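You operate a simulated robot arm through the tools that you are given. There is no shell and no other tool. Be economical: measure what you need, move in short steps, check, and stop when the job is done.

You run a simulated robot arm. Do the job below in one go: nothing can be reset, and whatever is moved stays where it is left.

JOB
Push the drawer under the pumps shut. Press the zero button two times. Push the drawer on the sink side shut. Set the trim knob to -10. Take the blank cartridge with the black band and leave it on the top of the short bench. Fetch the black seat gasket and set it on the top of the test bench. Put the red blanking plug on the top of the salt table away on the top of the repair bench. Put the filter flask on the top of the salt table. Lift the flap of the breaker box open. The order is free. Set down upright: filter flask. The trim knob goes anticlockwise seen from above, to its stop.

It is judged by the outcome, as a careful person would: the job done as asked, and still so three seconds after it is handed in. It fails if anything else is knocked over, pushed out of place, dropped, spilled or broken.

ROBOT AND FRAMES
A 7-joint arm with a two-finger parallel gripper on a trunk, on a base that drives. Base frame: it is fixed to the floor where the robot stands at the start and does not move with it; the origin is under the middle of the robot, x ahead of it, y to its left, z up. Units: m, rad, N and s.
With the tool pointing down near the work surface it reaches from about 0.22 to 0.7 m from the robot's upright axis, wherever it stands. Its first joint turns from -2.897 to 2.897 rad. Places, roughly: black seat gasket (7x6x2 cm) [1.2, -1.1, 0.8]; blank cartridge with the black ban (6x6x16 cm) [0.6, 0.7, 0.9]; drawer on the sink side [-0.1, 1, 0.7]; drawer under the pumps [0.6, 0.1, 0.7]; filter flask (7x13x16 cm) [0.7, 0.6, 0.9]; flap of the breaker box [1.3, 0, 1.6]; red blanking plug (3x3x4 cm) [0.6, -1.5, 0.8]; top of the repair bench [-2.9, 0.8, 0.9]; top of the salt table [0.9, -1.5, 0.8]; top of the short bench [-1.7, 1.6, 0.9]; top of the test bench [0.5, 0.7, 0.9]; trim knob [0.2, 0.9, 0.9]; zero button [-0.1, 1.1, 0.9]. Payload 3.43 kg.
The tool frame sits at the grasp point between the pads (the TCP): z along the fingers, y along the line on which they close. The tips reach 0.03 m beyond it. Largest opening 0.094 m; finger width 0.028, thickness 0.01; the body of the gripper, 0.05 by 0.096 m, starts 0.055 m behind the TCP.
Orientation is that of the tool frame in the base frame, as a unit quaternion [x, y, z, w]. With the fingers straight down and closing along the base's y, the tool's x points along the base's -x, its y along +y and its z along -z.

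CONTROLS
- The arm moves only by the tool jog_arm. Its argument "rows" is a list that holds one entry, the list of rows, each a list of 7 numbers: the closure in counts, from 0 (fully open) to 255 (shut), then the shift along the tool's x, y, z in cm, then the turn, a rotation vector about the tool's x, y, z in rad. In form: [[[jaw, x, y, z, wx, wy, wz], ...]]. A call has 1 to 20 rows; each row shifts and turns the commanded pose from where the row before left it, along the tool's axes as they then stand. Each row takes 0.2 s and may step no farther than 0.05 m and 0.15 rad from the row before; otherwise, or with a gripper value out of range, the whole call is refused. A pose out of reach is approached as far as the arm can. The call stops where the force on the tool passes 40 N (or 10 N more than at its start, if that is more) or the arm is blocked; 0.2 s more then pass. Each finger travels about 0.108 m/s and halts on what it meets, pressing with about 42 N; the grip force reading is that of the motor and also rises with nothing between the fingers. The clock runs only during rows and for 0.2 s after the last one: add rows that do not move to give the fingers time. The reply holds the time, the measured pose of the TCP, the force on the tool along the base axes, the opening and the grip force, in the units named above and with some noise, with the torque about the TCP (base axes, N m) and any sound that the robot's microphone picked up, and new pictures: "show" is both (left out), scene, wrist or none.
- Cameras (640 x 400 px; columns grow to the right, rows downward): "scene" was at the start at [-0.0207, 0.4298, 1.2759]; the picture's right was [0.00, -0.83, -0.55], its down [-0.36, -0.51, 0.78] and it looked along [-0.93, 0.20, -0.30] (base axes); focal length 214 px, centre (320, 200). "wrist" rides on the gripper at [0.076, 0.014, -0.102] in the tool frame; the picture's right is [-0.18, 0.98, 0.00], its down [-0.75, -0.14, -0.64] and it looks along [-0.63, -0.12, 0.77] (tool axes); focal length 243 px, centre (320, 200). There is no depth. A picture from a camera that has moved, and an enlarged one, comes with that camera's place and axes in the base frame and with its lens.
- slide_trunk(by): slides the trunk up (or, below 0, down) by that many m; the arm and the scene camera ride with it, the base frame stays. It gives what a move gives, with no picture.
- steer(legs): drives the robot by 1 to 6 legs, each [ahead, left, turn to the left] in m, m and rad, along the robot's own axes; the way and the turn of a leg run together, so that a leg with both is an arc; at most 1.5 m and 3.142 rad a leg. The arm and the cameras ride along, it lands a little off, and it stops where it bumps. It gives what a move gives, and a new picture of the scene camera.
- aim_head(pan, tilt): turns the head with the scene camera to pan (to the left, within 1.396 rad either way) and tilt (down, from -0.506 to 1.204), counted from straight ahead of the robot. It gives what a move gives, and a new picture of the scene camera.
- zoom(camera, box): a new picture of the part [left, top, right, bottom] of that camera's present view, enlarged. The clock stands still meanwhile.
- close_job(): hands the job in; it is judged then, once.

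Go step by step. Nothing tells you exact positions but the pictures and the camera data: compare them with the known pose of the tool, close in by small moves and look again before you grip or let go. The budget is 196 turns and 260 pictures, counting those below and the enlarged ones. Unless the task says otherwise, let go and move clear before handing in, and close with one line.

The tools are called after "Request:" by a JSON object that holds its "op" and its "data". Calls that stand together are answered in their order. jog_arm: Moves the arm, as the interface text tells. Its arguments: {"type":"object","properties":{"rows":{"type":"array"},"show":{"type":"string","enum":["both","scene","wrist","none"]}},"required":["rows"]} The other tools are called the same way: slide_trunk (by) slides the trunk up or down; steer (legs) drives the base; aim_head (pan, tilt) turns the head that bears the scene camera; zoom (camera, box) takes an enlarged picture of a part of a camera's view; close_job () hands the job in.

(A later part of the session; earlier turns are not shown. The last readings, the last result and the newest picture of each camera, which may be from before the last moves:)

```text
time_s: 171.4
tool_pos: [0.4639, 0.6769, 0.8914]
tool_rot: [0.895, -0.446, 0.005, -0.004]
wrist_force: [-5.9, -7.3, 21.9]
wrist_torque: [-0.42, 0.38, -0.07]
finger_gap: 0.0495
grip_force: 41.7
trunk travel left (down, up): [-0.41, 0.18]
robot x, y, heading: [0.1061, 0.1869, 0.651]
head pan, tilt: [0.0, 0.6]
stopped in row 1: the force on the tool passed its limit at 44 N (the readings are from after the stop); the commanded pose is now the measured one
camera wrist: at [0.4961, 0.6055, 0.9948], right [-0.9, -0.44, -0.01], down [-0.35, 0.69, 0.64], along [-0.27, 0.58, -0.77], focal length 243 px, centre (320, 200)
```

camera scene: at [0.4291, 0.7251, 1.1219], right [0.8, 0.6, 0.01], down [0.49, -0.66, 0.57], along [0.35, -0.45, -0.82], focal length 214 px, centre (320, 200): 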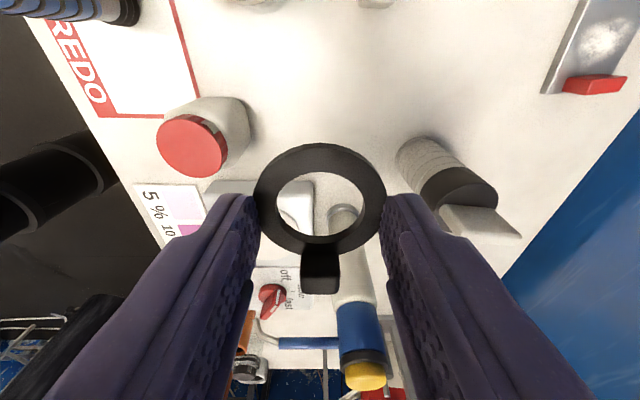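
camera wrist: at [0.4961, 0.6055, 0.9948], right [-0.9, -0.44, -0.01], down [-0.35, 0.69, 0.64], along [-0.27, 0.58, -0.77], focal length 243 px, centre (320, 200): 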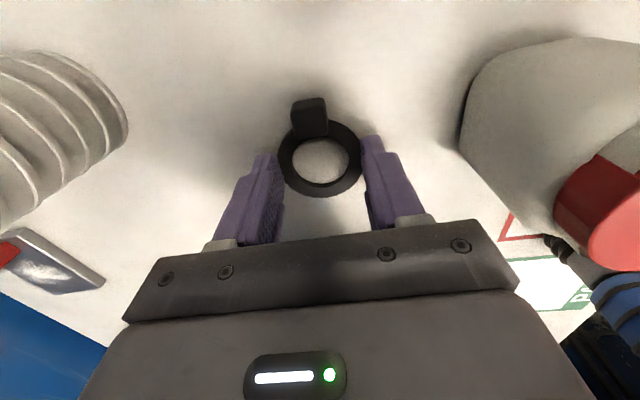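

Gasket is on the bench. Release just enough, rise, and rotate back for the cartridge.

Request:
{"op": "jog_arm", "data": {"rows": [[[255, 0, 0, -0.2, 0, 0, 0], [76, 0, 0, 0, 0, 0, 0], [76, 0, 0, 0, 0, 0, 0], [76, 0, 0, -2, 0, 0, 0], [76, 0, 0, -4.9, 0, 0, 0], [76, 0, 0, -4.9, 0, 0, 0], [76, 0, 0, -4.9, 0, 0, 0], [76, 0, 0, -4.9, 0, 0, 0], [0, 0, 0, -2, 0, 0, 0.15], [0, 0, 0, 0, 0, 0, 0.15], [0, 0, 0, 0, 0, 0, 0.15], [0, 0, 0, 0, 0, 0, 0.15], [0, 0, 0, 0, 0, 0, 0.15], [0, 0, 0, 0, 0, 0, 0.15], [0, 0, 0, 0, 0, 0, 0.15], [0, 0, 0, 0, 0, 0, 0.15], [0, 0, 0, 0, 0, 0, 0.15], [0, 0, 0, 0, 0, 0, 0.15], [0, 0, 0, 0, 0, 0, 0.09]]], "show": "none"}}

Request:
{"op": "aim_head", "data": {"pan": 0.0, "tilt": 0.0}}

```text
time_s: 175.4
tool_pos: [0.4625, 0.6783, 1.127]
tool_rot: [-0.308, 0.951, -0.002, 0.006]
wrist_force: [0.5, 1.1, -0.9]
wrist_torque: [-0.04, 0.01, 0.02]
finger_gap: 0.0938
grip_force: 0.0
trunk travel left (down, up): [-0.41, 0.18]
robot x, y, heading: [0.103, 0.185, 0.649]
head pan, tilt: [0.0, 0.6]
```

```text
time_s: 176.4
tool_pos: [0.4618, 0.679, 1.1271]
tool_rot: [-0.309, 0.951, -0.002, 0.006]
wrist_force: [-0.1, 0.5, 0.4]
wrist_torque: [-0.01, 0.0, 0.04]
finger_gap: 0.0939
grip_force: 0.1
trunk travel left (down, up): [-0.41, 0.18]
robot x, y, heading: [0.1039, 0.1838, 0.649]
head pan, tilt: [0.0, 0.0]
camera scene: at [0.5512, 0.7442, 1.1686], right [0.59, -0.81, 0.01], down [-0.81, -0.59, -0.01], along [0.01, 0.0, -1.0], focal length 214 px, centre (320, 200)
```

scene: 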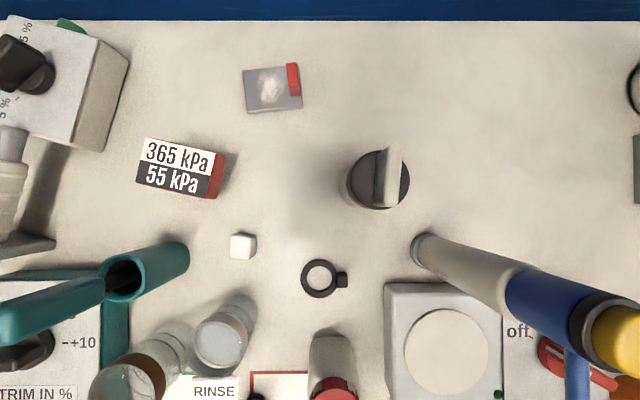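

Request:
{"op": "steer", "data": {"legs": [[0.08, 0, -0.012]]}}

```text
time_s: 177.5
tool_pos: [0.5337, 0.7223, 1.1267]
tool_rot: [-0.302, 0.953, -0.002, 0.005]
wrist_force: [1.1, 1.1, -0.2]
wrist_torque: [0.01, 0.03, 0.0]
finger_gap: 0.0942
grip_force: 0.1
trunk travel left (down, up): [-0.41, 0.18]
robot x, y, heading: [0.1682, 0.2329, 0.636]
head pan, tilt: [0.0, 0.0]
camera scene: at [0.6244, 0.7863, 1.1676], right [0.58, -0.82, 0.01], down [-0.82, -0.58, -0.01], along [0.01, 0.0, -1.0], focal length 214 px, centre (320, 200)
```

scene: 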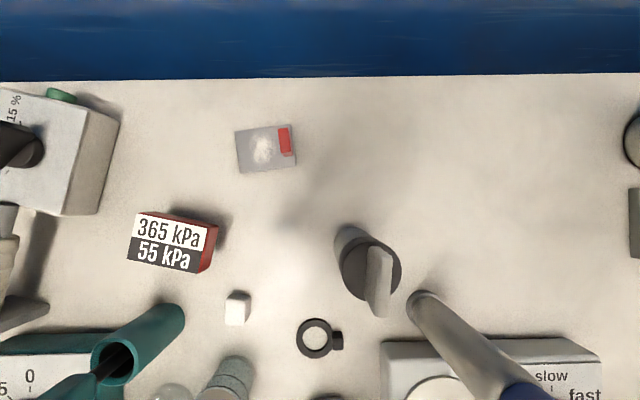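

Request:
{"op": "jog_arm", "data": {"rows": [[[0, -2.48, -2.42, 0, 0, 0, 0], [0, -2.48, -2.42, 0, 0, 0, 0], [0, 0, 0, 3, 0, 0, 0], [0, 0, 0, 3, 0, 0, 0]]], "show": "wrist"}}

Request:
{"op": "aim_head", "data": {"pan": 0.0, "tilt": 0.6}}

```text
time_s: 178.5
tool_pos: [0.6, 0.7104, 1.0694]
tool_rot: [-0.301, 0.954, -0.002, 0.006]
wrist_force: [0.6, 0.3, -0.3]
wrist_torque: [0.0, -0.03, 0.0]
finger_gap: 0.094
grip_force: 0.1
trunk travel left (down, up): [-0.41, 0.18]
robot x, y, heading: [0.1693, 0.2378, 0.63]
head pan, tilt: [0.0, 0.0]
camera wrist: at [0.5295, 0.677, 1.1722], right [-0.41, 0.91, 0.0], down [0.69, 0.32, 0.65], along [0.59, 0.27, -0.76], focal length 243 px, centre (320, 200)
```

wrist: 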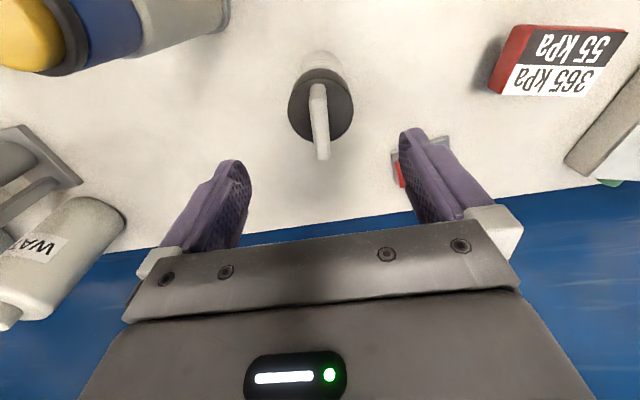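

```text
time_s: 179.5
tool_pos: [0.6003, 0.71, 1.0708]
tool_rot: [-0.301, 0.954, -0.001, 0.006]
wrist_force: [0.6, 0.3, 0.5]
wrist_torque: [-0.01, 0.0, 0.01]
finger_gap: 0.0938
grip_force: 0.1
trunk travel left (down, up): [-0.41, 0.18]
robot x, y, heading: [0.1692, 0.2364, 0.635]
head pan, tilt: [0.0, 0.6]
camera scene: at [0.6463, 0.7429, 1.1127], right [0.58, -0.82, 0.01], down [-0.68, -0.48, 0.56], along [-0.45, -0.32, -0.83], focal length 214 px, centre (320, 200)
```

scene: 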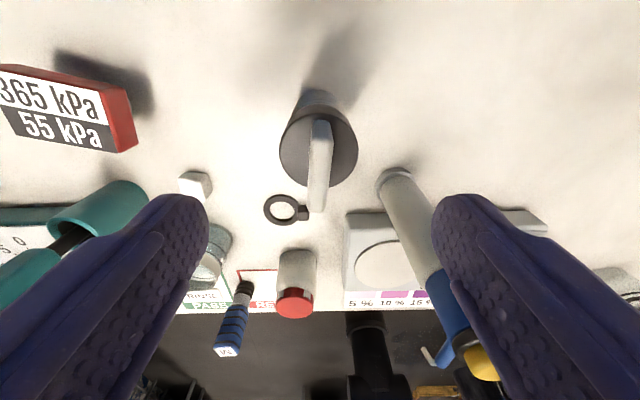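

Request:
{"op": "jog_arm", "data": {"rows": [[[0, -0.3, 0, 3, 0, 0, 0], [0, 0, 0, 3, 0, 0, 0], [0, 0, 0, 2.5, 0, 0, 0], [0, 0, 0, 1.3, 0, 0, 0]]], "show": "wrist"}}

```text
time_s: 180.5
tool_pos: [0.6058, 0.7124, 0.9704]
tool_rot: [-0.302, 0.953, -0.003, 0.007]
wrist_force: [-0.3, -0.2, 0.0]
wrist_torque: [-0.03, 0.03, -0.01]
finger_gap: 0.0942
grip_force: 0.1
trunk travel left (down, up): [-0.41, 0.18]
robot x, y, heading: [0.1692, 0.234, 0.64]
head pan, tilt: [0.0, 0.6]
camera wrist: at [0.5333, 0.6792, 1.0728], right [-0.41, 0.91, 0.0], down [0.69, 0.32, 0.65], along [0.59, 0.27, -0.76], focal length 243 px, centre (320, 200)
```

wrist: 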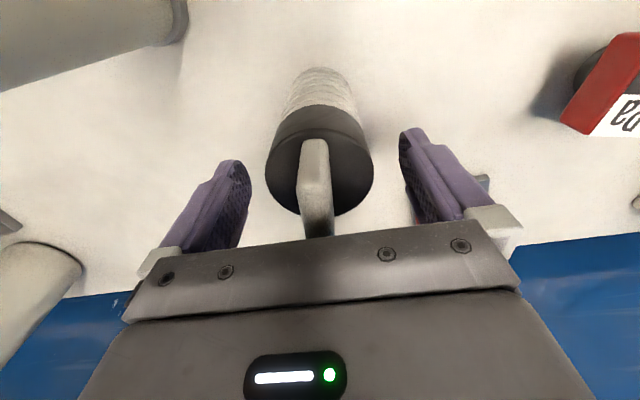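

Cartridge cap lies between the fingers. Close and lift.

Request:
{"op": "jog_arm", "data": {"rows": [[[255, 0, 0, 0, 0, 0, 0], [255, 0, 0, 0, 0, 0, 0], [255, 0, 0, 0, 0, 0, 0], [255, 0, 0, -1, 0, 0, 0], [255, 0, 0, -3, 0, 0, 0]]], "show": "both"}}

```text
time_s: 181.7
tool_pos: [0.6051, 0.7109, 1.0107]
tool_rot: [-0.302, 0.953, -0.002, 0.007]
wrist_force: [-0.3, 1.0, -3.9]
wrist_torque: [0.03, 0.01, -0.03]
finger_gap: 0.0586
grip_force: 42.1
trunk travel left (down, up): [-0.41, 0.18]
robot x, y, heading: [0.1708, 0.2335, 0.632]
head pan, tilt: [0.0, 0.6]
camera scene: at [0.6501, 0.7436, 1.0525], right [0.58, -0.82, 0.01], down [-0.68, -0.47, 0.56], along [-0.45, -0.33, -0.83], focal length 214 px, centre (320, 200)
camera wrist: at [0.5328, 0.6778, 1.1123], right [-0.41, 0.91, 0.0], down [0.69, 0.32, 0.65], along [0.59, 0.27, -0.76], focal length 243 px, centre (320, 200)
```

scene: 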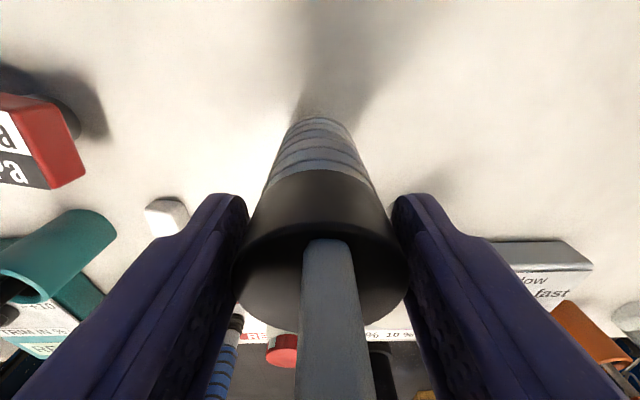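
wrist: 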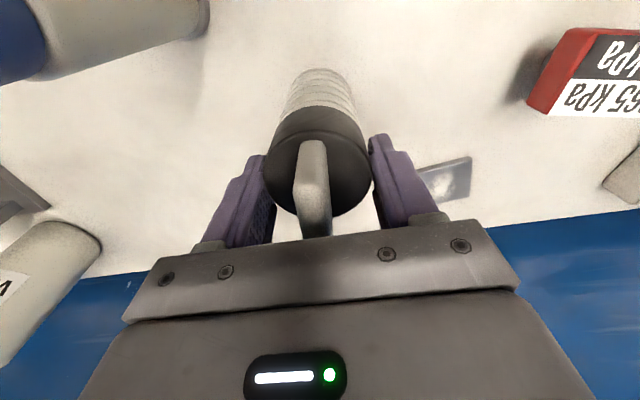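

Request:
{"op": "jog_arm", "data": {"rows": [[[255, 0, 0, -4, 0, 0, 0], [255, 0, 0, -4, 0, 0, 0], [255, 0, 0, -4, 0, 0, 0], [255, 4.8, 0, 0, 0, 0, 0], [255, 4.8, 0, 0, 0, 0, 0], [255, 4.8, 0, 0, 0, 0, 0], [255, 4.8, 0, 0, 0, 0, 0], [255, 4.8, 0, 0, 0, 0, 0], [255, 4.8, 0, 0, 0, 0, 0]]], "show": "none"}}

Request:
{"op": "steer", "data": {"legs": [[-0.65, 0, 0], [0, 0, 1.6]]}}

Request:
{"op": "aim_head", "data": {"pan": 0.0, "tilt": -0.5}}

```text
time_s: 183.7
tool_pos: [0.3675, 0.5453, 1.1285]
tool_rot: [-0.302, 0.953, -0.001, 0.007]
wrist_force: [-1.3, -0.1, -3.4]
wrist_torque: [0.05, -0.06, 0.02]
finger_gap: 0.0584
grip_force: 41.9
trunk travel left (down, up): [-0.41, 0.18]
robot x, y, heading: [0.1678, 0.2332, 0.637]
head pan, tilt: [0.0, 0.6]
```

```text
time_s: 191.2
tool_pos: [-0.6654, 0.0437, 1.1276]
tool_rot: [0.891, -0.453, -0.003, -0.006]
wrist_force: [-0.1, -0.8, -3.5]
wrist_torque: [0.06, 0.0, 0.0]
finger_gap: 0.0579
grip_force: 41.8
trunk travel left (down, up): [-0.41, 0.18]
robot x, y, heading: [-0.3525, -0.1527, 2.228]
head pan, tilt: [0.0, 0.6]
camera scene: at [-0.6967, 0.0887, 1.1708], right [0.81, 0.59, 0.01], down [0.49, -0.67, 0.56], along [0.33, -0.45, -0.83], focal length 214 px, centre (320, 200)
```

scene: 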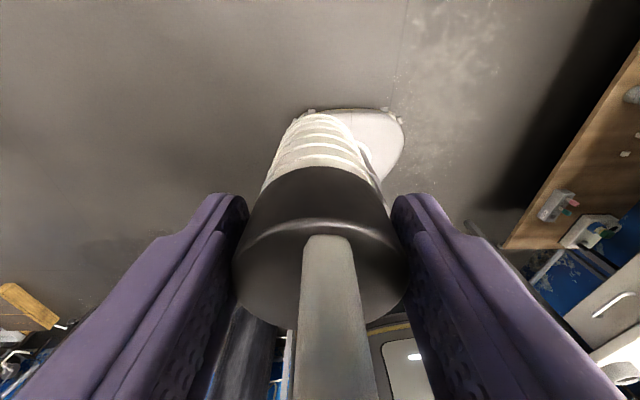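

```text
time_s: 192.5
tool_pos: [-0.6644, 0.0439, 1.1287]
tool_rot: [0.892, -0.453, -0.003, -0.006]
wrist_force: [-0.4, 1.1, -3.1]
wrist_torque: [0.03, 0.03, -0.04]
finger_gap: 0.058
grip_force: 42.0
trunk travel left (down, up): [-0.41, 0.18]
robot x, y, heading: [-0.3507, -0.1543, 2.226]
head pan, tilt: [0.0, -0.499]
camera scene: at [-0.7529, 0.1653, 1.1931], right [0.81, 0.59, 0.01], down [0.52, -0.7, -0.49], along [-0.28, 0.4, -0.87], focal length 214 px, centre (320, 200)
```

scene: 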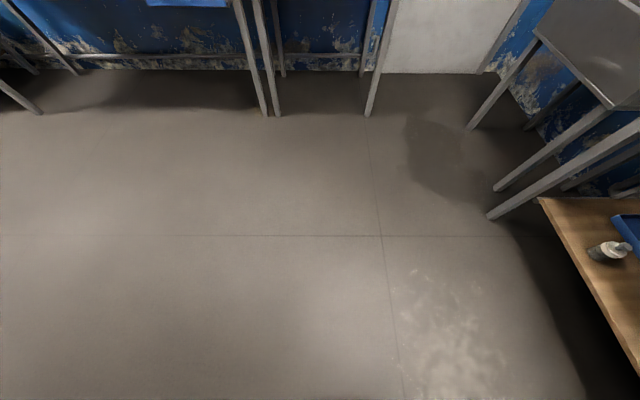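

The short bench stands straight ahead (front legs near (−1.29,1.60) and (−1.96,1.11)). Drive toward it and look.

Request:
{"op": "steer", "data": {"legs": [[1.1, 0, -0.026]]}}

Request:
{"op": "zoom", "data": {"camera": "wrist", "box": [0, 0, 640, 400]}}

```text
time_s: 198.3
tool_pos: [-1.3227, 0.9841, 1.1282]
tool_rot: [0.879, -0.477, -0.003, -0.005]
wrist_force: [-0.6, 0.2, -2.8]
wrist_torque: [0.0, 0.01, 0.0]
finger_gap: 0.0577
grip_force: 41.5
trunk travel left (down, up): [-0.41, 0.18]
robot x, y, heading: [-1.0191, 0.7734, 2.169]
head pan, tilt: [0.0, -0.499]
camera scene: at [-1.4027, 1.1105, 1.193], right [0.84, 0.54, 0.01], down [0.48, -0.73, -0.49], along [-0.26, 0.41, -0.87], focal length 214 px, centre (320, 200)
```

scene: 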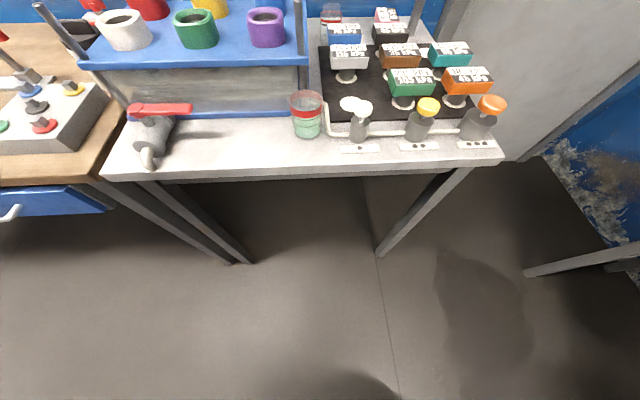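

```text
1.00 times, centred on (320, 200) of wrist (not enlarged: the box is as wide or as high as the picture)
camera zoom: at [-1.2929, 0.9104, 1.2305], right [-0.92, -0.38, 0.0], down [-0.29, 0.7, 0.65], along [-0.24, 0.6, -0.76], focal length 243 px, centre (320, 200)
```

zoom: 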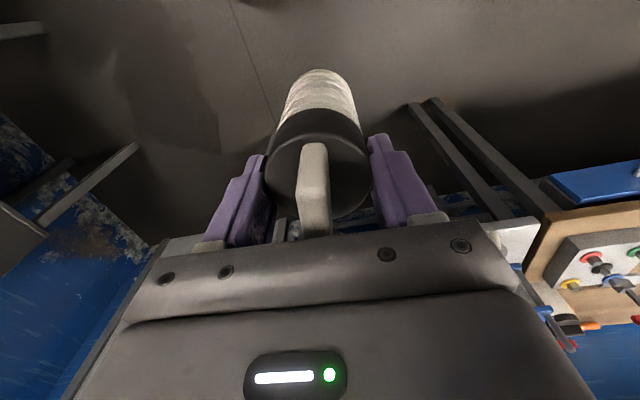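

The short bench has a free front strip between the red-handled device and the glass jar. I drive closer and aim for ≈(−1.72, 1.26).

Request:
{"op": "steer", "data": {"legs": [[0.24, 0.175, 0]]}}

Request:
{"op": "aim_head", "data": {"pan": 0.0, "tilt": -0.2}}

```text
time_s: 200.3
tool_pos: [-1.6033, 1.0847, 1.1288]
tool_rot: [0.878, -0.479, -0.002, -0.006]
wrist_force: [-0.6, 0.0, -3.0]
wrist_torque: [0.02, 0.01, -0.02]
finger_gap: 0.0576
grip_force: 42.3
trunk travel left (down, up): [-0.41, 0.18]
robot x, y, heading: [-1.3015, 0.8721, 2.162]
head pan, tilt: [0.0, -0.499]
camera scene: at [-1.6837, 1.2109, 1.1928], right [0.84, 0.54, 0.01], down [0.47, -0.73, -0.49], along [-0.26, 0.41, -0.87], focal length 214 px, centre (320, 200)
```

scene: 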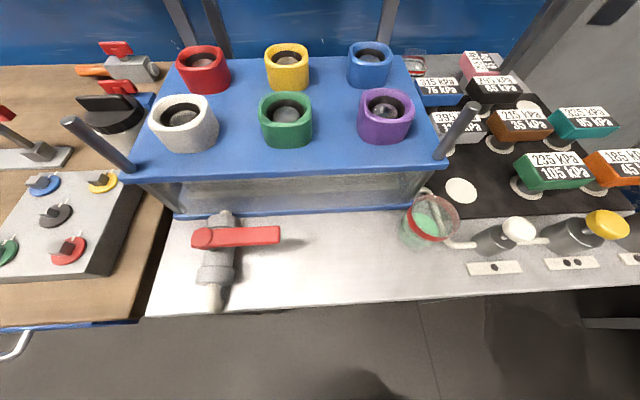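

```text
time_s: 201.1
tool_pos: [-1.6019, 1.0835, 1.1286]
tool_rot: [0.878, -0.479, -0.003, -0.006]
wrist_force: [-0.4, 0.7, -3.0]
wrist_torque: [0.0, 0.01, 0.0]
finger_gap: 0.058
grip_force: 42.0
trunk travel left (down, up): [-0.41, 0.18]
robot x, y, heading: [-1.3, 0.8741, 2.167]
head pan, tilt: [0.0, -0.201]
camera scene: at [-1.6708, 1.1918, 1.1768], right [0.84, 0.54, 0.01], down [0.53, -0.82, -0.21], along [-0.11, 0.18, -0.98], focal length 214 px, centre (320, 200)
```

scene: 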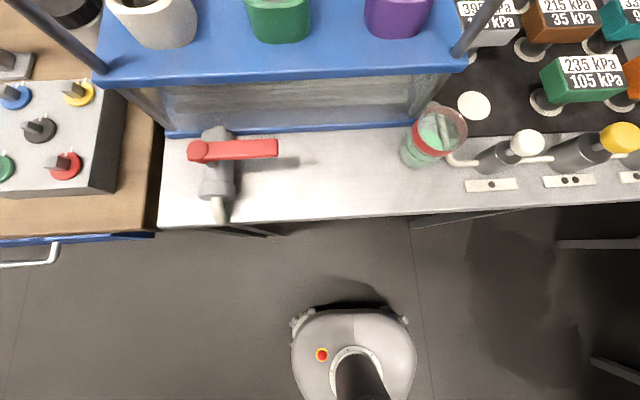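

Request:
{"op": "jog_arm", "data": {"rows": [[[255, -4.55, -0.81, 0, 0, 0, 0], [255, -4.55, -0.81, 0, 0, 0, 0], [255, -4.55, -0.81, 0, 0, 0, 0], [255, -4.55, -0.81, 0, 0, 0, 0], [255, -4.55, -0.81, 0, 0, 0, 0]]], "show": "wrist"}}

Request:
{"op": "aim_head", "data": {"pan": 0.0, "tilt": 0.6}}

```text
time_s: 202.3
tool_pos: [-1.6927, 1.304, 1.1313]
tool_rot: [0.877, -0.48, -0.002, -0.005]
wrist_force: [-0.4, 1.4, -3.2]
wrist_torque: [0.03, -0.01, 0.0]
finger_gap: 0.0576
grip_force: 41.7
trunk travel left (down, up): [-0.41, 0.18]
robot x, y, heading: [-1.3004, 0.8714, 2.161]
head pan, tilt: [0.0, -0.201]
camera wrist: at [-1.665, 1.2296, 1.2333], right [-0.93, -0.38, 0.0], down [-0.29, 0.7, 0.65], along [-0.24, 0.6, -0.76], focal length 243 px, centre (320, 200)
```

wrist: 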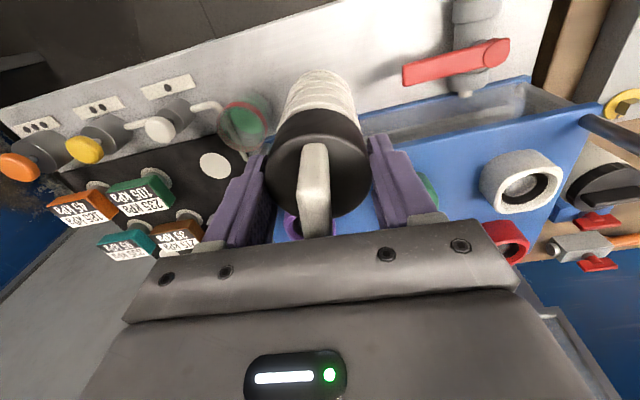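

```text
time_s: 203.5
tool_pos: [-1.6934, 1.3017, 1.1317]
tool_rot: [0.877, -0.48, -0.004, -0.005]
wrist_force: [-0.4, 0.1, -3.2]
wrist_torque: [0.03, 0.05, 0.0]
finger_gap: 0.0573
grip_force: 42.4
trunk travel left (down, up): [-0.41, 0.18]
robot x, y, heading: [-1.2989, 0.8697, 2.163]
head pan, tilt: [0.0, 0.6]
camera scene: at [-1.7221, 1.3481, 1.174], right [0.84, 0.54, 0.01], down [0.45, -0.7, 0.56], along [0.3, -0.46, -0.83], focal length 214 px, centre (320, 200)
```

scene: 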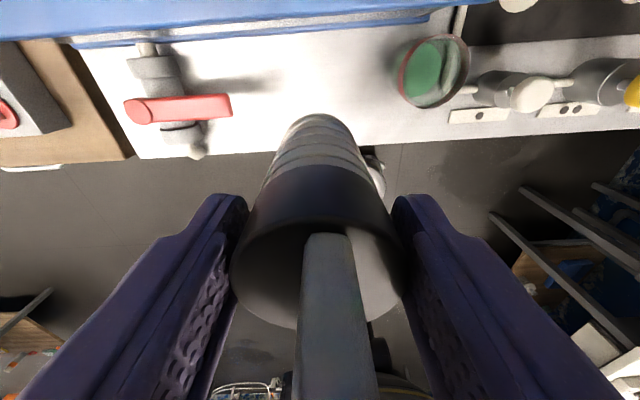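

Request:
{"op": "aim_head", "data": {"pan": 0.0, "tilt": 1.2}}

Request:
{"op": "jog_arm", "data": {"rows": [[[255, 0, 0, 3, 0, 0, 0], [255, 0, 0, 3, 0, 0, 0], [255, 0, 0, 3, 0, 0, 0], [255, 0, 0, 3, 0, 0, 0], [255, 0, 0, 1.5, 0, 0, 0], [255, 0, 0, 1, 0, 0, 0]]], "show": "wrist"}}

```text
time_s: 204.5
tool_pos: [-1.6943, 1.3015, 1.1305]
tool_rot: [0.878, -0.479, -0.003, -0.006]
wrist_force: [-0.3, -0.3, -4.3]
wrist_torque: [0.01, 0.03, 0.03]
finger_gap: 0.0578
grip_force: 42.4
trunk travel left (down, up): [-0.41, 0.18]
robot x, y, heading: [-1.3021, 0.8673, 2.165]
head pan, tilt: [0.0, 1.201]
camera scene: at [-1.698, 1.3101, 1.206], right [0.84, 0.54, 0.01], down [0.2, -0.32, 0.93], along [0.5, -0.78, -0.37], focal length 214 px, centre (320, 200)
```

scene: 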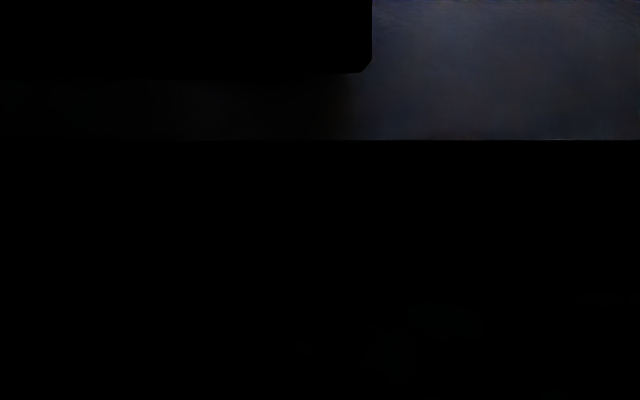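

```text
time_s: 205.9
tool_pos: [-1.6948, 1.2996, 0.9875]
tool_rot: [0.878, -0.479, -0.002, -0.005]
wrist_force: [0.6, 0.6, -3.3]
wrist_torque: [0.04, 0.01, -0.02]
finger_gap: 0.0574
grip_force: 41.9
trunk travel left (down, up): [-0.41, 0.18]
robot x, y, heading: [-1.2995, 0.8689, 2.167]
head pan, tilt: [0.0, 1.201]
camera wrist: at [-1.6654, 1.2252, 1.0891], right [-0.93, -0.38, 0.0], down [-0.29, 0.7, 0.65], along [-0.24, 0.6, -0.76], focal length 243 px, centre (320, 200)
```

wrist: 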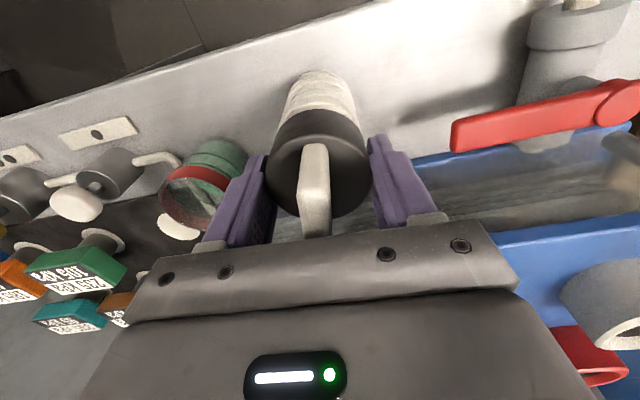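

Request:
{"op": "jog_arm", "data": {"rows": [[[255, 0, 0, 0.5, 0, 0, 0], [255, 0, 0, 0.4, 0, 0, 0]]], "show": "none"}}

Request:
{"op": "jog_arm", "data": {"rows": [[[255, 0, 0, 0.4, 0, 0, 0]]], "show": "none"}}

Request:
{"op": "jog_arm", "data": {"rows": [[[255, 0, 0, 0.3, 0, 0, 0]]], "show": "none"}}

```text
time_s: 206.5
tool_pos: [-1.6906, 1.298, 0.9781]
tool_rot: [0.877, -0.48, -0.002, -0.006]
wrist_force: [0.2, -1.0, -3.1]
wrist_torque: [-0.01, -0.01, -0.03]
finger_gap: 0.0575
grip_force: 42.0
trunk travel left (down, up): [-0.41, 0.18]
robot x, y, heading: [-1.3032, 0.8681, 2.166]
head pan, tilt: [0.0, 1.201]
```

```text
time_s: 206.9
tool_pos: [-1.6927, 1.298, 0.9745]
tool_rot: [0.877, -0.48, -0.003, -0.006]
wrist_force: [1.1, -0.3, -3.7]
wrist_torque: [0.0, -0.01, 0.02]
finger_gap: 0.0576
grip_force: 42.3
trunk travel left (down, up): [-0.41, 0.18]
robot x, y, heading: [-1.3019, 0.874, 2.165]
head pan, tilt: [0.0, 1.201]
```

```text
time_s: 207.3
tool_pos: [-1.6921, 1.2976, 0.9706]
tool_rot: [0.877, -0.48, -0.003, -0.006]
wrist_force: [-0.2, -0.9, 0.3]
wrist_torque: [-0.01, 0.01, 0.02]
finger_gap: 0.0572
grip_force: 41.6
trunk travel left (down, up): [-0.41, 0.18]
robot x, y, heading: [-1.3011, 0.8712, 2.169]
head pan, tilt: [0.0, 1.201]
```

Touchdown. Release modestly, rise and verify.

Request:
{"op": "jog_arm", "data": {"rows": [[[55, 0, 0, 0, 0, 0, 0], [55, 0, 0, 0, 0, 0, 0], [55, 0, 0, -2, 0, 0, 0], [55, 0, 0, -4, 0, 0, 0], [55, 0, 0, -4.5, 0, 0, 0], [55, 0, 0, -4.5, 0, 0, 0], [55, 0, 0, -4.5, 0, 0, 0], [55, 4.5, 0, 0, 0, 0, 0], [55, 4.5, 0, 0, 0, 0, 0], [55, 4.5, 0, 0, 0, 0, 0]]], "show": "none"}}

Request:
{"op": "aim_head", "data": {"pan": 0.0, "tilt": -0.2}}

```text
time_s: 209.5
tool_pos: [-1.6232, 1.183, 1.162]
tool_rot: [0.878, -0.479, -0.004, -0.006]
wrist_force: [0.9, 0.8, 0.6]
wrist_torque: [0.03, 0.04, 0.0]
finger_gap: 0.0738
grip_force: 0.0
trunk travel left (down, up): [-0.41, 0.18]
robot x, y, heading: [-1.3003, 0.8686, 2.164]
head pan, tilt: [0.0, 1.201]
```

```text
time_s: 211.0
tool_pos: [-1.6244, 1.1847, 1.1624]
tool_rot: [0.878, -0.479, -0.003, -0.006]
wrist_force: [-0.4, -0.1, 0.1]
wrist_torque: [0.02, 0.01, 0.01]
finger_gap: 0.0737
grip_force: 0.0
trunk travel left (down, up): [-0.41, 0.18]
robot x, y, heading: [-1.3055, 0.8696, 2.167]
head pan, tilt: [0.0, -0.201]
camera scene: at [-1.6918, 1.2928, 1.2113], right [0.84, 0.54, 0.01], down [0.53, -0.82, -0.21], along [-0.11, 0.18, -0.98], focal length 214 px, centre (320, 200)
```

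scene: 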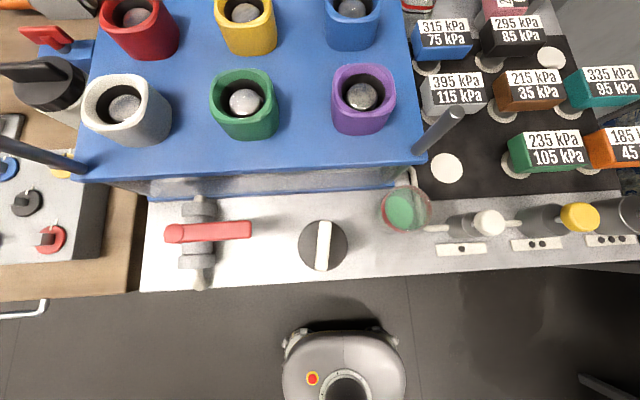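

The cartridge stands on the short bench. While here, look left at the repair bench for a free spot.

Request:
{"op": "aim_head", "data": {"pan": 0.9, "tilt": -0.2}}

```text
time_s: 212.2
tool_pos: [-1.6237, 1.1847, 1.163]
tool_rot: [0.877, -0.48, -0.003, -0.005]
wrist_force: [0.9, -1.3, 0.1]
wrist_torque: [0.02, -0.02, -0.03]
finger_gap: 0.0736
grip_force: 0.2
trunk travel left (down, up): [-0.41, 0.18]
robot x, y, heading: [-1.3, 0.8721, 2.161]
head pan, tilt: [0.901, -0.201]
camera scene: at [-1.7467, 1.2572, 1.2423], right [0.52, 0.35, -0.78], down [0.4, -0.91, -0.14], along [-0.75, -0.24, -0.61], focal length 214 px, centre (320, 200)
```

scene: 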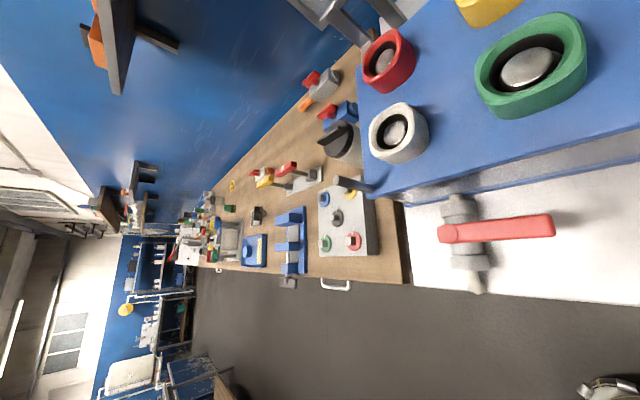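

The repair bench is the long wooden one to the left. Now back off and go to the breaker box (right of the test bench), then look at it.

Request:
{"op": "steer", "data": {"legs": [[-1.2, 0, 0], [0, 0, -1.53], [0, -1.04, 0], [0.7, 0, 0]]}}

Request:
{"op": "jog_arm", "data": {"rows": [[[255, 0, 0, 0, 0, -0.142, 0], [255, 0, 0, 0, 0, -0.142, 0], [255, 0, 0, 0, 0, -0.142, 0], [255, 0, 0, 0, 0, -0.142, 0], [255, 0, 0, 0, 0, -0.142, 0], [255, 0, 0, 0, 0, -0.142, 0], [255, 0, 0, 0, 0, -0.142, 0], [255, 0, 0, 0, 0, -0.142, 0], [255, 0, 0, 0, 0, -0.142, 0], [255, 0, 0, 0, 0, -0.142, 0], [255, 0, 0, 0, 0, -0.142, 0]]], "show": "none"}}

Request:
{"op": "aim_head", "data": {"pan": 0.0, "tilt": -0.2}}

```text
time_s: 230.1
tool_pos: [0.8081, -0.1179, 1.1629]
tool_rot: [-0.328, 0.945, -0.002, 0.006]
wrist_force: [-0.8, 0.5, -0.6]
wrist_torque: [0.03, 0.0, 0.04]
finger_gap: 0.0736
grip_force: 0.0
trunk travel left (down, up): [-0.41, 0.18]
robot x, y, heading: [0.526, -0.4678, 0.687]
head pan, tilt: [0.901, -0.201]
camera scene: at [0.8678, 0.0135, 1.2421], right [0.39, -0.49, -0.78], down [-0.86, -0.48, -0.14], along [-0.31, 0.73, -0.61], focal length 214 px, centre (320, 200)
```

scene: 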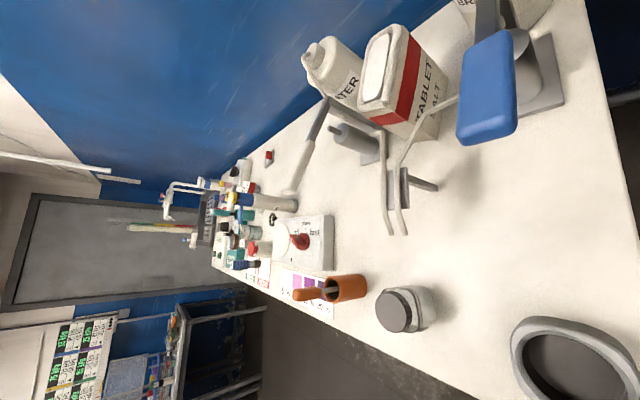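

```text
time_s: 232.5
tool_pos: [0.8079, -0.1184, 1.1636]
tool_rot: [-0.234, 0.665, 0.23, 0.67]
wrist_force: [0.1, -0.1, -0.9]
wrist_torque: [0.01, 0.01, 0.01]
finger_gap: 0.0
grip_force: 33.4
trunk travel left (down, up): [-0.41, 0.18]
robot x, y, heading: [0.5296, -0.4701, 0.69]
head pan, tilt: [0.901, -0.201]
```

```text
time_s: 233.7
tool_pos: [0.8077, -0.1178, 1.1632]
tool_rot: [-0.234, 0.666, 0.23, 0.669]
wrist_force: [0.2, 0.5, -1.2]
wrist_torque: [0.01, 0.01, 0.0]
finger_gap: 0.0
grip_force: 33.1
trunk travel left (down, up): [-0.41, 0.18]
robot x, y, heading: [0.5288, -0.4697, 0.692]
head pan, tilt: [0.0, -0.201]
camera scene: at [0.771, -0.1447, 1.2905], right [0.62, -0.78, 0.01], down [0.16, 0.12, -0.98], along [0.77, 0.61, 0.2], focal length 214 px, centre (320, 200)
```

scene: 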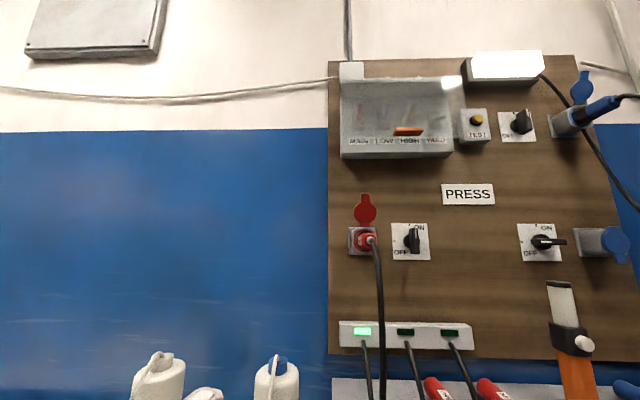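

Request:
{"op": "zoom", "data": {"camera": "scene", "box": [320, 50, 500, 170]}}

```text
3.33 times, centred on (410, 110) of scene
camera zoom: at [0.771, -0.1447, 1.2905], right [0.62, -0.78, 0.01], down [0.16, 0.12, -0.98], along [0.77, 0.61, 0.2], focal length 715 px, centre (20, 500)
```

zoom: 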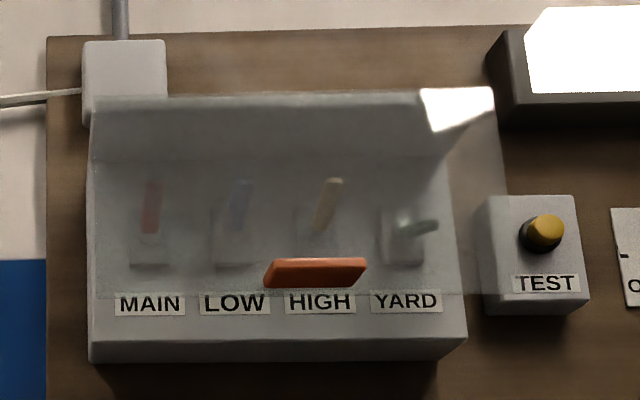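

The breaker box has a clear flap with an orange lip at its bottom edge (≈(1.26, −0.02, 1.56)). Raise the hand and look from nearer.

Request:
{"op": "slide_trunk", "data": {"by": 0.17}}

Request:
{"op": "steer", "data": {"legs": [[0, 0, -0.055]]}}

Request:
{"op": "jog_arm", "data": {"rows": [[[255, -4, 0, 0, 0, 0, 0], [255, -4, 0, 0, 0, 0, 0], [255, -4, 0, 0, 0, 0, 0]]], "show": "none"}}

Request:
{"op": "aim_head", "data": {"pan": 0.0, "tilt": 0.1}}

```text
time_s: 235.7
tool_pos: [0.8068, -0.1177, 1.3316]
tool_rot: [-0.234, 0.666, 0.231, 0.669]
wrist_force: [-0.2, 0.3, 0.3]
wrist_torque: [0.0, 0.0, 0.01]
finger_gap: 0.0
grip_force: 32.8
trunk travel left (down, up): [-0.58, 0.01]
robot x, y, heading: [0.5252, -0.474, 0.695]
head pan, tilt: [0.0, -0.201]
```

```text
time_s: 236.5
tool_pos: [0.8271, -0.1326, 1.3325]
tool_rot: [-0.215, 0.673, 0.211, 0.676]
wrist_force: [0.2, -1.1, 0.5]
wrist_torque: [-0.01, -0.03, 0.0]
finger_gap: 0.0002
grip_force: 33.0
trunk travel left (down, up): [-0.58, 0.01]
robot x, y, heading: [0.5246, -0.4709, 0.631]
head pan, tilt: [0.0, -0.201]
camera scene: at [0.7888, -0.1589, 1.4604], right [0.58, -0.82, 0.01], down [0.17, 0.11, -0.98], along [0.8, 0.56, 0.2], focal length 214 px, centre (320, 200)
```

scene: 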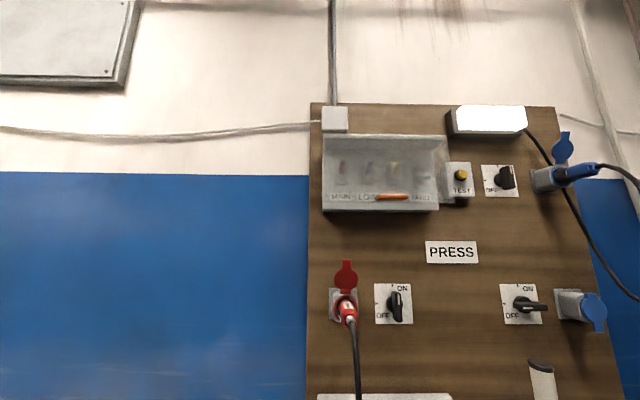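

```text
time_s: 237.3
tool_pos: [0.8347, -0.1196, 1.4469]
tool_rot: [-0.216, 0.672, 0.212, 0.675]
wrist_force: [-0.4, -1.4, 0.1]
wrist_torque: [0.03, -0.03, 0.0]
finger_gap: 0.0001
grip_force: 33.2
out of reach, approached as far as the arm can: row 3
trunk travel left (down, up): [-0.58, 0.01]
robot x, y, heading: [0.5225, -0.4679, 0.635]
head pan, tilt: [0.0, -0.201]
```

```text
time_s: 238.1
tool_pos: [0.8345, -0.1193, 1.4451]
tool_rot: [-0.214, 0.673, 0.211, 0.676]
wrist_force: [-0.2, -0.4, -0.4]
wrist_torque: [-0.01, -0.01, 0.0]
finger_gap: 0.0
grip_force: 32.7
trunk travel left (down, up): [-0.58, 0.01]
robot x, y, heading: [0.5276, -0.469, 0.64]
head pan, tilt: [0.0, 0.099]
camera scene: at [0.8038, -0.1403, 1.5471], right [0.57, -0.82, 0.01], down [-0.07, -0.06, -1.0], along [0.81, 0.57, -0.1], focal length 214 px, centre (320, 200)
```

scene: 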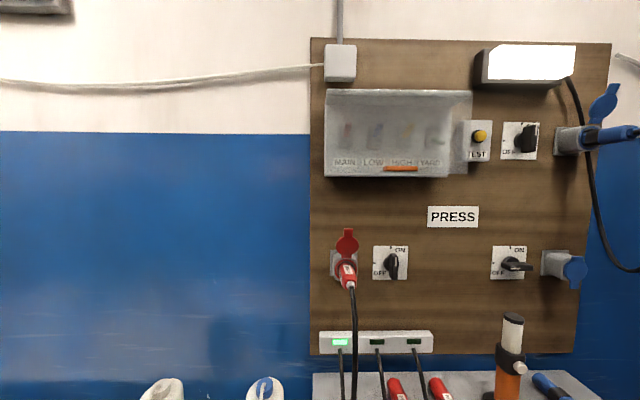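

Request:
{"op": "steer", "data": {"legs": [[0.18, -0.2, 0]]}}

Request:
{"op": "jog_arm", "data": {"rows": [[[255, 2, 0, 0, 0, 0, 0], [255, 0, 0, 0, 0, -0.14, 0], [255, 0, 0, 0, 0, -0.14, 0], [255, 0, 0, 0, 0, -0.14, 0], [255, 0, 0, 0, 0, -0.14, 0], [255, 0, 0, 0, 0, -0.14, 0]]], "show": "none"}}

Request:
{"op": "aim_head", "data": {"pan": 0.0, "tilt": 0.6}}

```text
time_s: 240.0
tool_pos: [1.1041, -0.1709, 1.4441]
tool_rot: [-0.216, 0.672, 0.212, 0.676]
wrist_force: [0.3, 0.4, -0.4]
wrist_torque: [0.02, 0.01, 0.03]
finger_gap: 0.0
grip_force: 33.0
trunk travel left (down, up): [-0.58, 0.01]
robot x, y, heading: [0.7952, -0.5232, 0.636]
head pan, tilt: [0.0, 0.099]
camera scene: at [1.0737, -0.1915, 1.547], right [0.58, -0.82, 0.01], down [-0.08, -0.06, -1.0], along [0.81, 0.57, -0.1], focal length 214 px, centre (320, 200)
```

scene: 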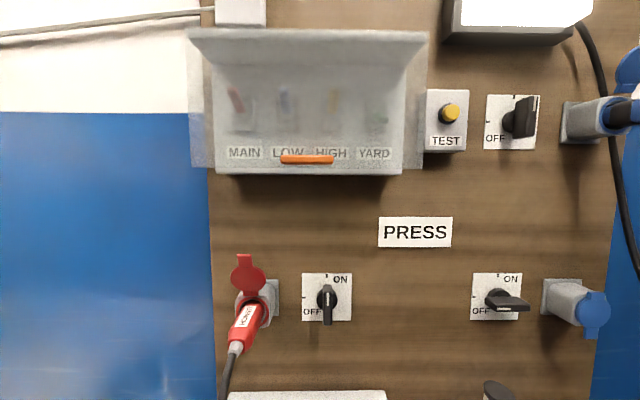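

```text
time_s: 241.4
tool_pos: [1.1021, -0.1714, 1.4262]
tool_rot: [-0.13, 0.398, 0.274, 0.866]
wrist_force: [-0.6, 0.2, 0.3]
wrist_torque: [-0.01, 0.06, 0.0]
finger_gap: 0.0
grip_force: 33.4
trunk travel left (down, up): [-0.58, 0.01]
robot x, y, heading: [0.7918, -0.5195, 0.638]
head pan, tilt: [0.0, 0.099]
```

```text
time_s: 242.3
tool_pos: [1.1035, -0.1716, 1.4264]
tool_rot: [-0.13, 0.4, 0.273, 0.865]
wrist_force: [-0.4, -0.7, 0.6]
wrist_torque: [0.0, 0.03, -0.03]
finger_gap: 0.0003
grip_force: 32.7
trunk travel left (down, up): [-0.58, 0.01]
robot x, y, heading: [0.7954, -0.52, 0.638]
head pan, tilt: [0.0, 0.6]
camera scene: at [1.0491, -0.2085, 1.4415], right [0.58, -0.82, 0.01], down [0.09, 0.05, -0.99], along [0.81, 0.57, 0.1], focal length 214 px, centre (320, 200)
```

scene: 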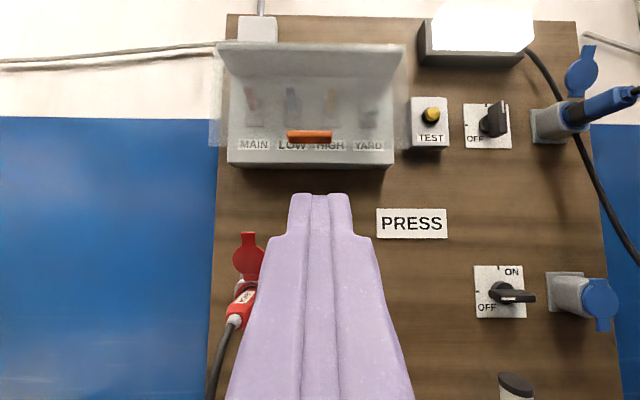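

Lip triangulated at (1.299, −0.012, 1.572). I test how high this pose can go, staying clear of the box.

Request:
{"op": "jog_arm", "data": {"rows": [[[255, -3.06, 0, 2.57, 0, 0, 0], [255, -3.06, 0, 2.57, 0, 0, 0], [255, -3.06, 0, 2.57, 0, 0, 0], [255, -3.06, 0, 2.57, 0, 0, 0], [255, -3.06, 0, 2.57, 0, 0, 0], [255, -3.06, 0, 2.57, 0, 0, 0], [255, -3.06, 0, 2.57, 0, 0, 0]]], "show": "none"}}

```text
time_s: 243.9
tool_pos: [1.1009, -0.174, 1.7068]
tool_rot: [-0.129, 0.4, 0.274, 0.865]
wrist_force: [-0.3, -0.4, -0.5]
wrist_torque: [-0.05, 0.03, 0.05]
finger_gap: 0.0
grip_force: 32.8
trunk travel left (down, up): [-0.58, 0.01]
robot x, y, heading: [0.7961, -0.5236, 0.638]
head pan, tilt: [0.0, 0.6]
```

Request:
{"op": "aim_head", "data": {"pan": 0.0, "tilt": 0.9}}

Request:
{"op": "zoom", "data": {"camera": "scene", "box": [180, 150, 480, 340]}}

```text
time_s: 244.7
tool_pos: [1.1005, -0.1711, 1.7048]
tool_rot: [-0.13, 0.4, 0.273, 0.865]
wrist_force: [-0.1, -0.1, 0.2]
wrist_torque: [0.02, -0.04, -0.06]
finger_gap: 0.0
grip_force: 33.4
trunk travel left (down, up): [-0.58, 0.01]
robot x, y, heading: [0.7946, -0.5202, 0.643]
head pan, tilt: [0.0, 0.901]
camera scene: at [1.0527, -0.2052, 1.6934], right [0.58, -0.82, 0.01], down [-0.16, -0.12, -0.98], along [0.8, 0.57, -0.2], focal length 214 px, centre (320, 200)
```

scene: 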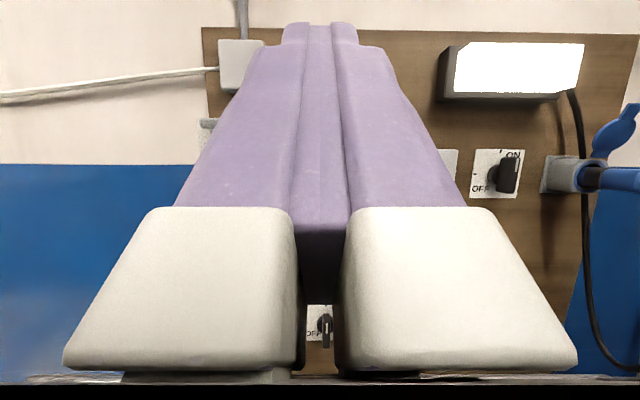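

```text
2.11 times, centred on (330, 245) of scene
camera zoom: at [1.0527, -0.2052, 1.6934], right [0.58, -0.82, 0.01], down [-0.16, -0.12, -0.98], along [0.8, 0.57, -0.2], focal length 452 px, centre (299, 105)
```

zoom: 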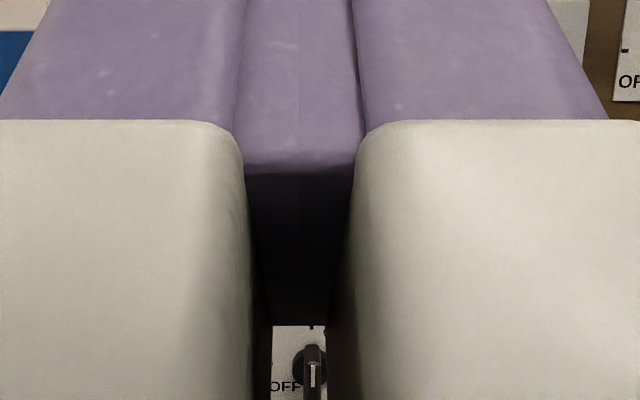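

Request:
{"op": "jog_arm", "data": {"rows": [[[255, 2.76, 0.3, -2.31, 0, 0, 0], [255, 2.76, 0.3, -2.31, 0, 0, 0], [255, 2.76, 0.3, -2.31, 0, 0, 0], [255, 2.76, 0, -2.31, 0, 0, 0], [255, 2.76, 0, -2.31, 0, 0, 0], [255, 0, 0, 0, 0, 0.117, 0], [255, 0, 0, 0, 0, 0.117, 0], [255, 0, 0, 0, 0, 0.117, 0], [255, 1.37, 0, 3.76, 0, 0, 0], [255, 1.37, 0, 3.76, 0, 0, 0], [255, 1.37, 0, 3.76, 0, 0, 0], [255, 1.37, 0, 3.76, 0, 0, 0]]], "show": "none"}}

Request:
{"op": "aim_head", "data": {"pan": 0.0, "tilt": 0.4}}

```text
time_s: 247.3
tool_pos: [1.2326, -0.0684, 1.5255]
tool_rot: [-0.176, 0.545, 0.246, 0.782]
wrist_force: [-0.1, -0.8, 0.2]
wrist_torque: [0.03, -0.02, 0.02]
finger_gap: 0.0
grip_force: 33.0
trunk travel left (down, up): [-0.58, 0.01]
robot x, y, heading: [0.7956, -0.5217, 0.643]
head pan, tilt: [0.0, 0.901]
```

```text
time_s: 248.3
tool_pos: [1.2294, -0.0703, 1.5272]
tool_rot: [-0.176, 0.545, 0.246, 0.782]
wrist_force: [-0.1, 0.2, 0.9]
wrist_torque: [-0.01, 0.02, 0.0]
finger_gap: 0.0
grip_force: 33.1
trunk travel left (down, up): [-0.58, 0.01]
robot x, y, heading: [0.7941, -0.5222, 0.64]
head pan, tilt: [0.0, 0.4]
camera scene: at [1.1811, -0.1029, 1.5827], right [0.58, -0.82, 0.01], down [-0.04, -0.03, -1.0], along [0.82, 0.58, -0.05], focal length 214 px, centre (320, 200)
```

scene: 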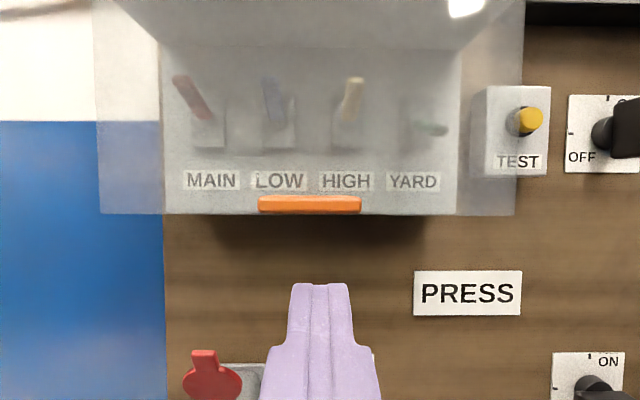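

The lip sits ~10 cm in front of the box body, so a finger fits easily under it. Insert the closed fingertips beneath and lift.

Request:
{"op": "jog_arm", "data": {"rows": [[[255, 1.45, 0.5, 4.0, 0, 0, 0], [255, 1.45, 0, 4.0, 0, 0, 0], [255, -1.88, 0, 0.68, 0, 0, 0], [255, -1.88, 0, 0.68, 0, 0, 0], [255, -1.88, 0, 0.68, 0, 0, 0]]], "show": "scene"}}

```text
time_s: 249.2
tool_pos: [1.2972, -0.0167, 1.5396]
tool_rot: [-0.181, 0.555, 0.243, 0.775]
wrist_force: [0.6, -0.9, -9.4]
wrist_torque: [-0.08, 0.2, 0.13]
finger_gap: 0.0
grip_force: 32.7
trunk travel left (down, up): [-0.58, 0.01]
robot x, y, heading: [0.7973, -0.5263, 0.645]
head pan, tilt: [0.0, 0.4]
stopped in row 4: the force on the tool passed its limit at 50 N (the readings are from after the stop); the commanded pose is now the measured one
camera scene: at [1.2486, -0.0487, 1.5968], right [0.58, -0.82, 0.01], down [-0.06, -0.05, -1.0], along [0.82, 0.57, -0.08], focal length 214 px, centre (320, 200)
```

scene: 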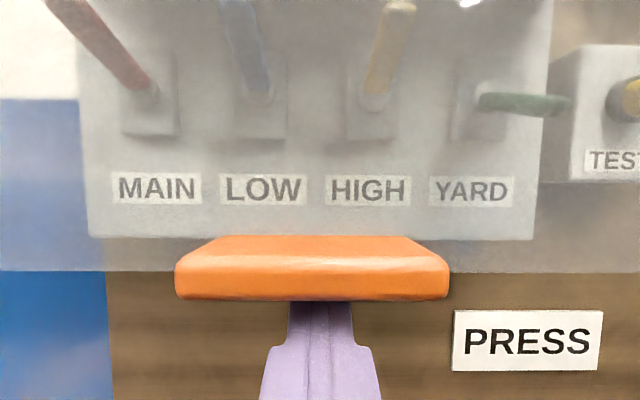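

Lifting from directly below only jams; I'll instead put the fingertips up behind the flap's bottom edge and pull outwards. Lower, back off, pitch up steeply.

Request:
{"op": "jog_arm", "data": {"rows": [[[255, 2.8, 0, -1.0, 0, 0, 0], [255, 2.8, 0, -1.0, 0, 0, 0], [255, 2.8, 0, -1.0, 0, 0, 0], [255, -0.7, 0, -1.9, 0, 0, 0], [255, 0, 0, 0, 0, -0.135, 0], [255, 0, 0, 0, 0, -0.135, 0], [255, 0, 0, 0, 0, -0.135, 0], [255, 0, 0, 0, 0, -0.135, 0], [255, 0, 0, 0, 0, -0.135, 0], [255, 0, 0, 0, 0, -0.135, 0], [255, 0, 0, 0, 0, -0.135, 0]]], "show": "none"}}

Request:
{"op": "aim_head", "data": {"pan": 0.0, "tilt": 0.8}}

```text
time_s: 250.8
tool_pos: [1.2817, -0.0303, 1.4494]
tool_rot: [-0.124, 0.382, 0.275, 0.874]
wrist_force: [34.2, 16.3, 10.5]
wrist_torque: [-0.2, -0.15, 0.84]
finger_gap: 0.0
grip_force: 32.8
trunk travel left (down, up): [-0.58, 0.01]
robot x, y, heading: [0.794, -0.5249, 0.64]
head pan, tilt: [0.0, 0.4]
stopped in row 8: the force on the tool passed its limit at 141 N (the readings are from after the stop); the commanded pose is now the measured one
```

```text
time_s: 251.7
tool_pos: [1.2813, -0.0301, 1.4491]
tool_rot: [-0.125, 0.38, 0.277, 0.874]
wrist_force: [54.1, 24.3, 26.0]
wrist_torque: [-1.06, 0.67, 1.61]
finger_gap: 0.0
grip_force: 32.9
trunk travel left (down, up): [-0.58, 0.01]
robot x, y, heading: [0.7978, -0.523, 0.641]
head pan, tilt: [0.0, 0.799]
camera scene: at [1.2312, -0.064, 1.4443], right [0.58, -0.82, 0.01], down [-0.04, -0.04, -1.0], along [0.82, 0.58, -0.05], focal length 214 px, centre (320, 200)
```

scene: 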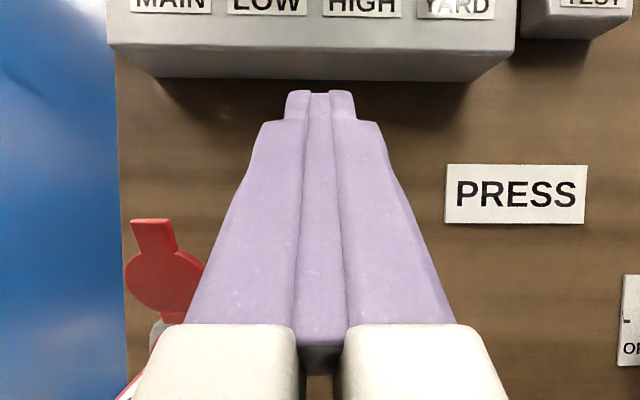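

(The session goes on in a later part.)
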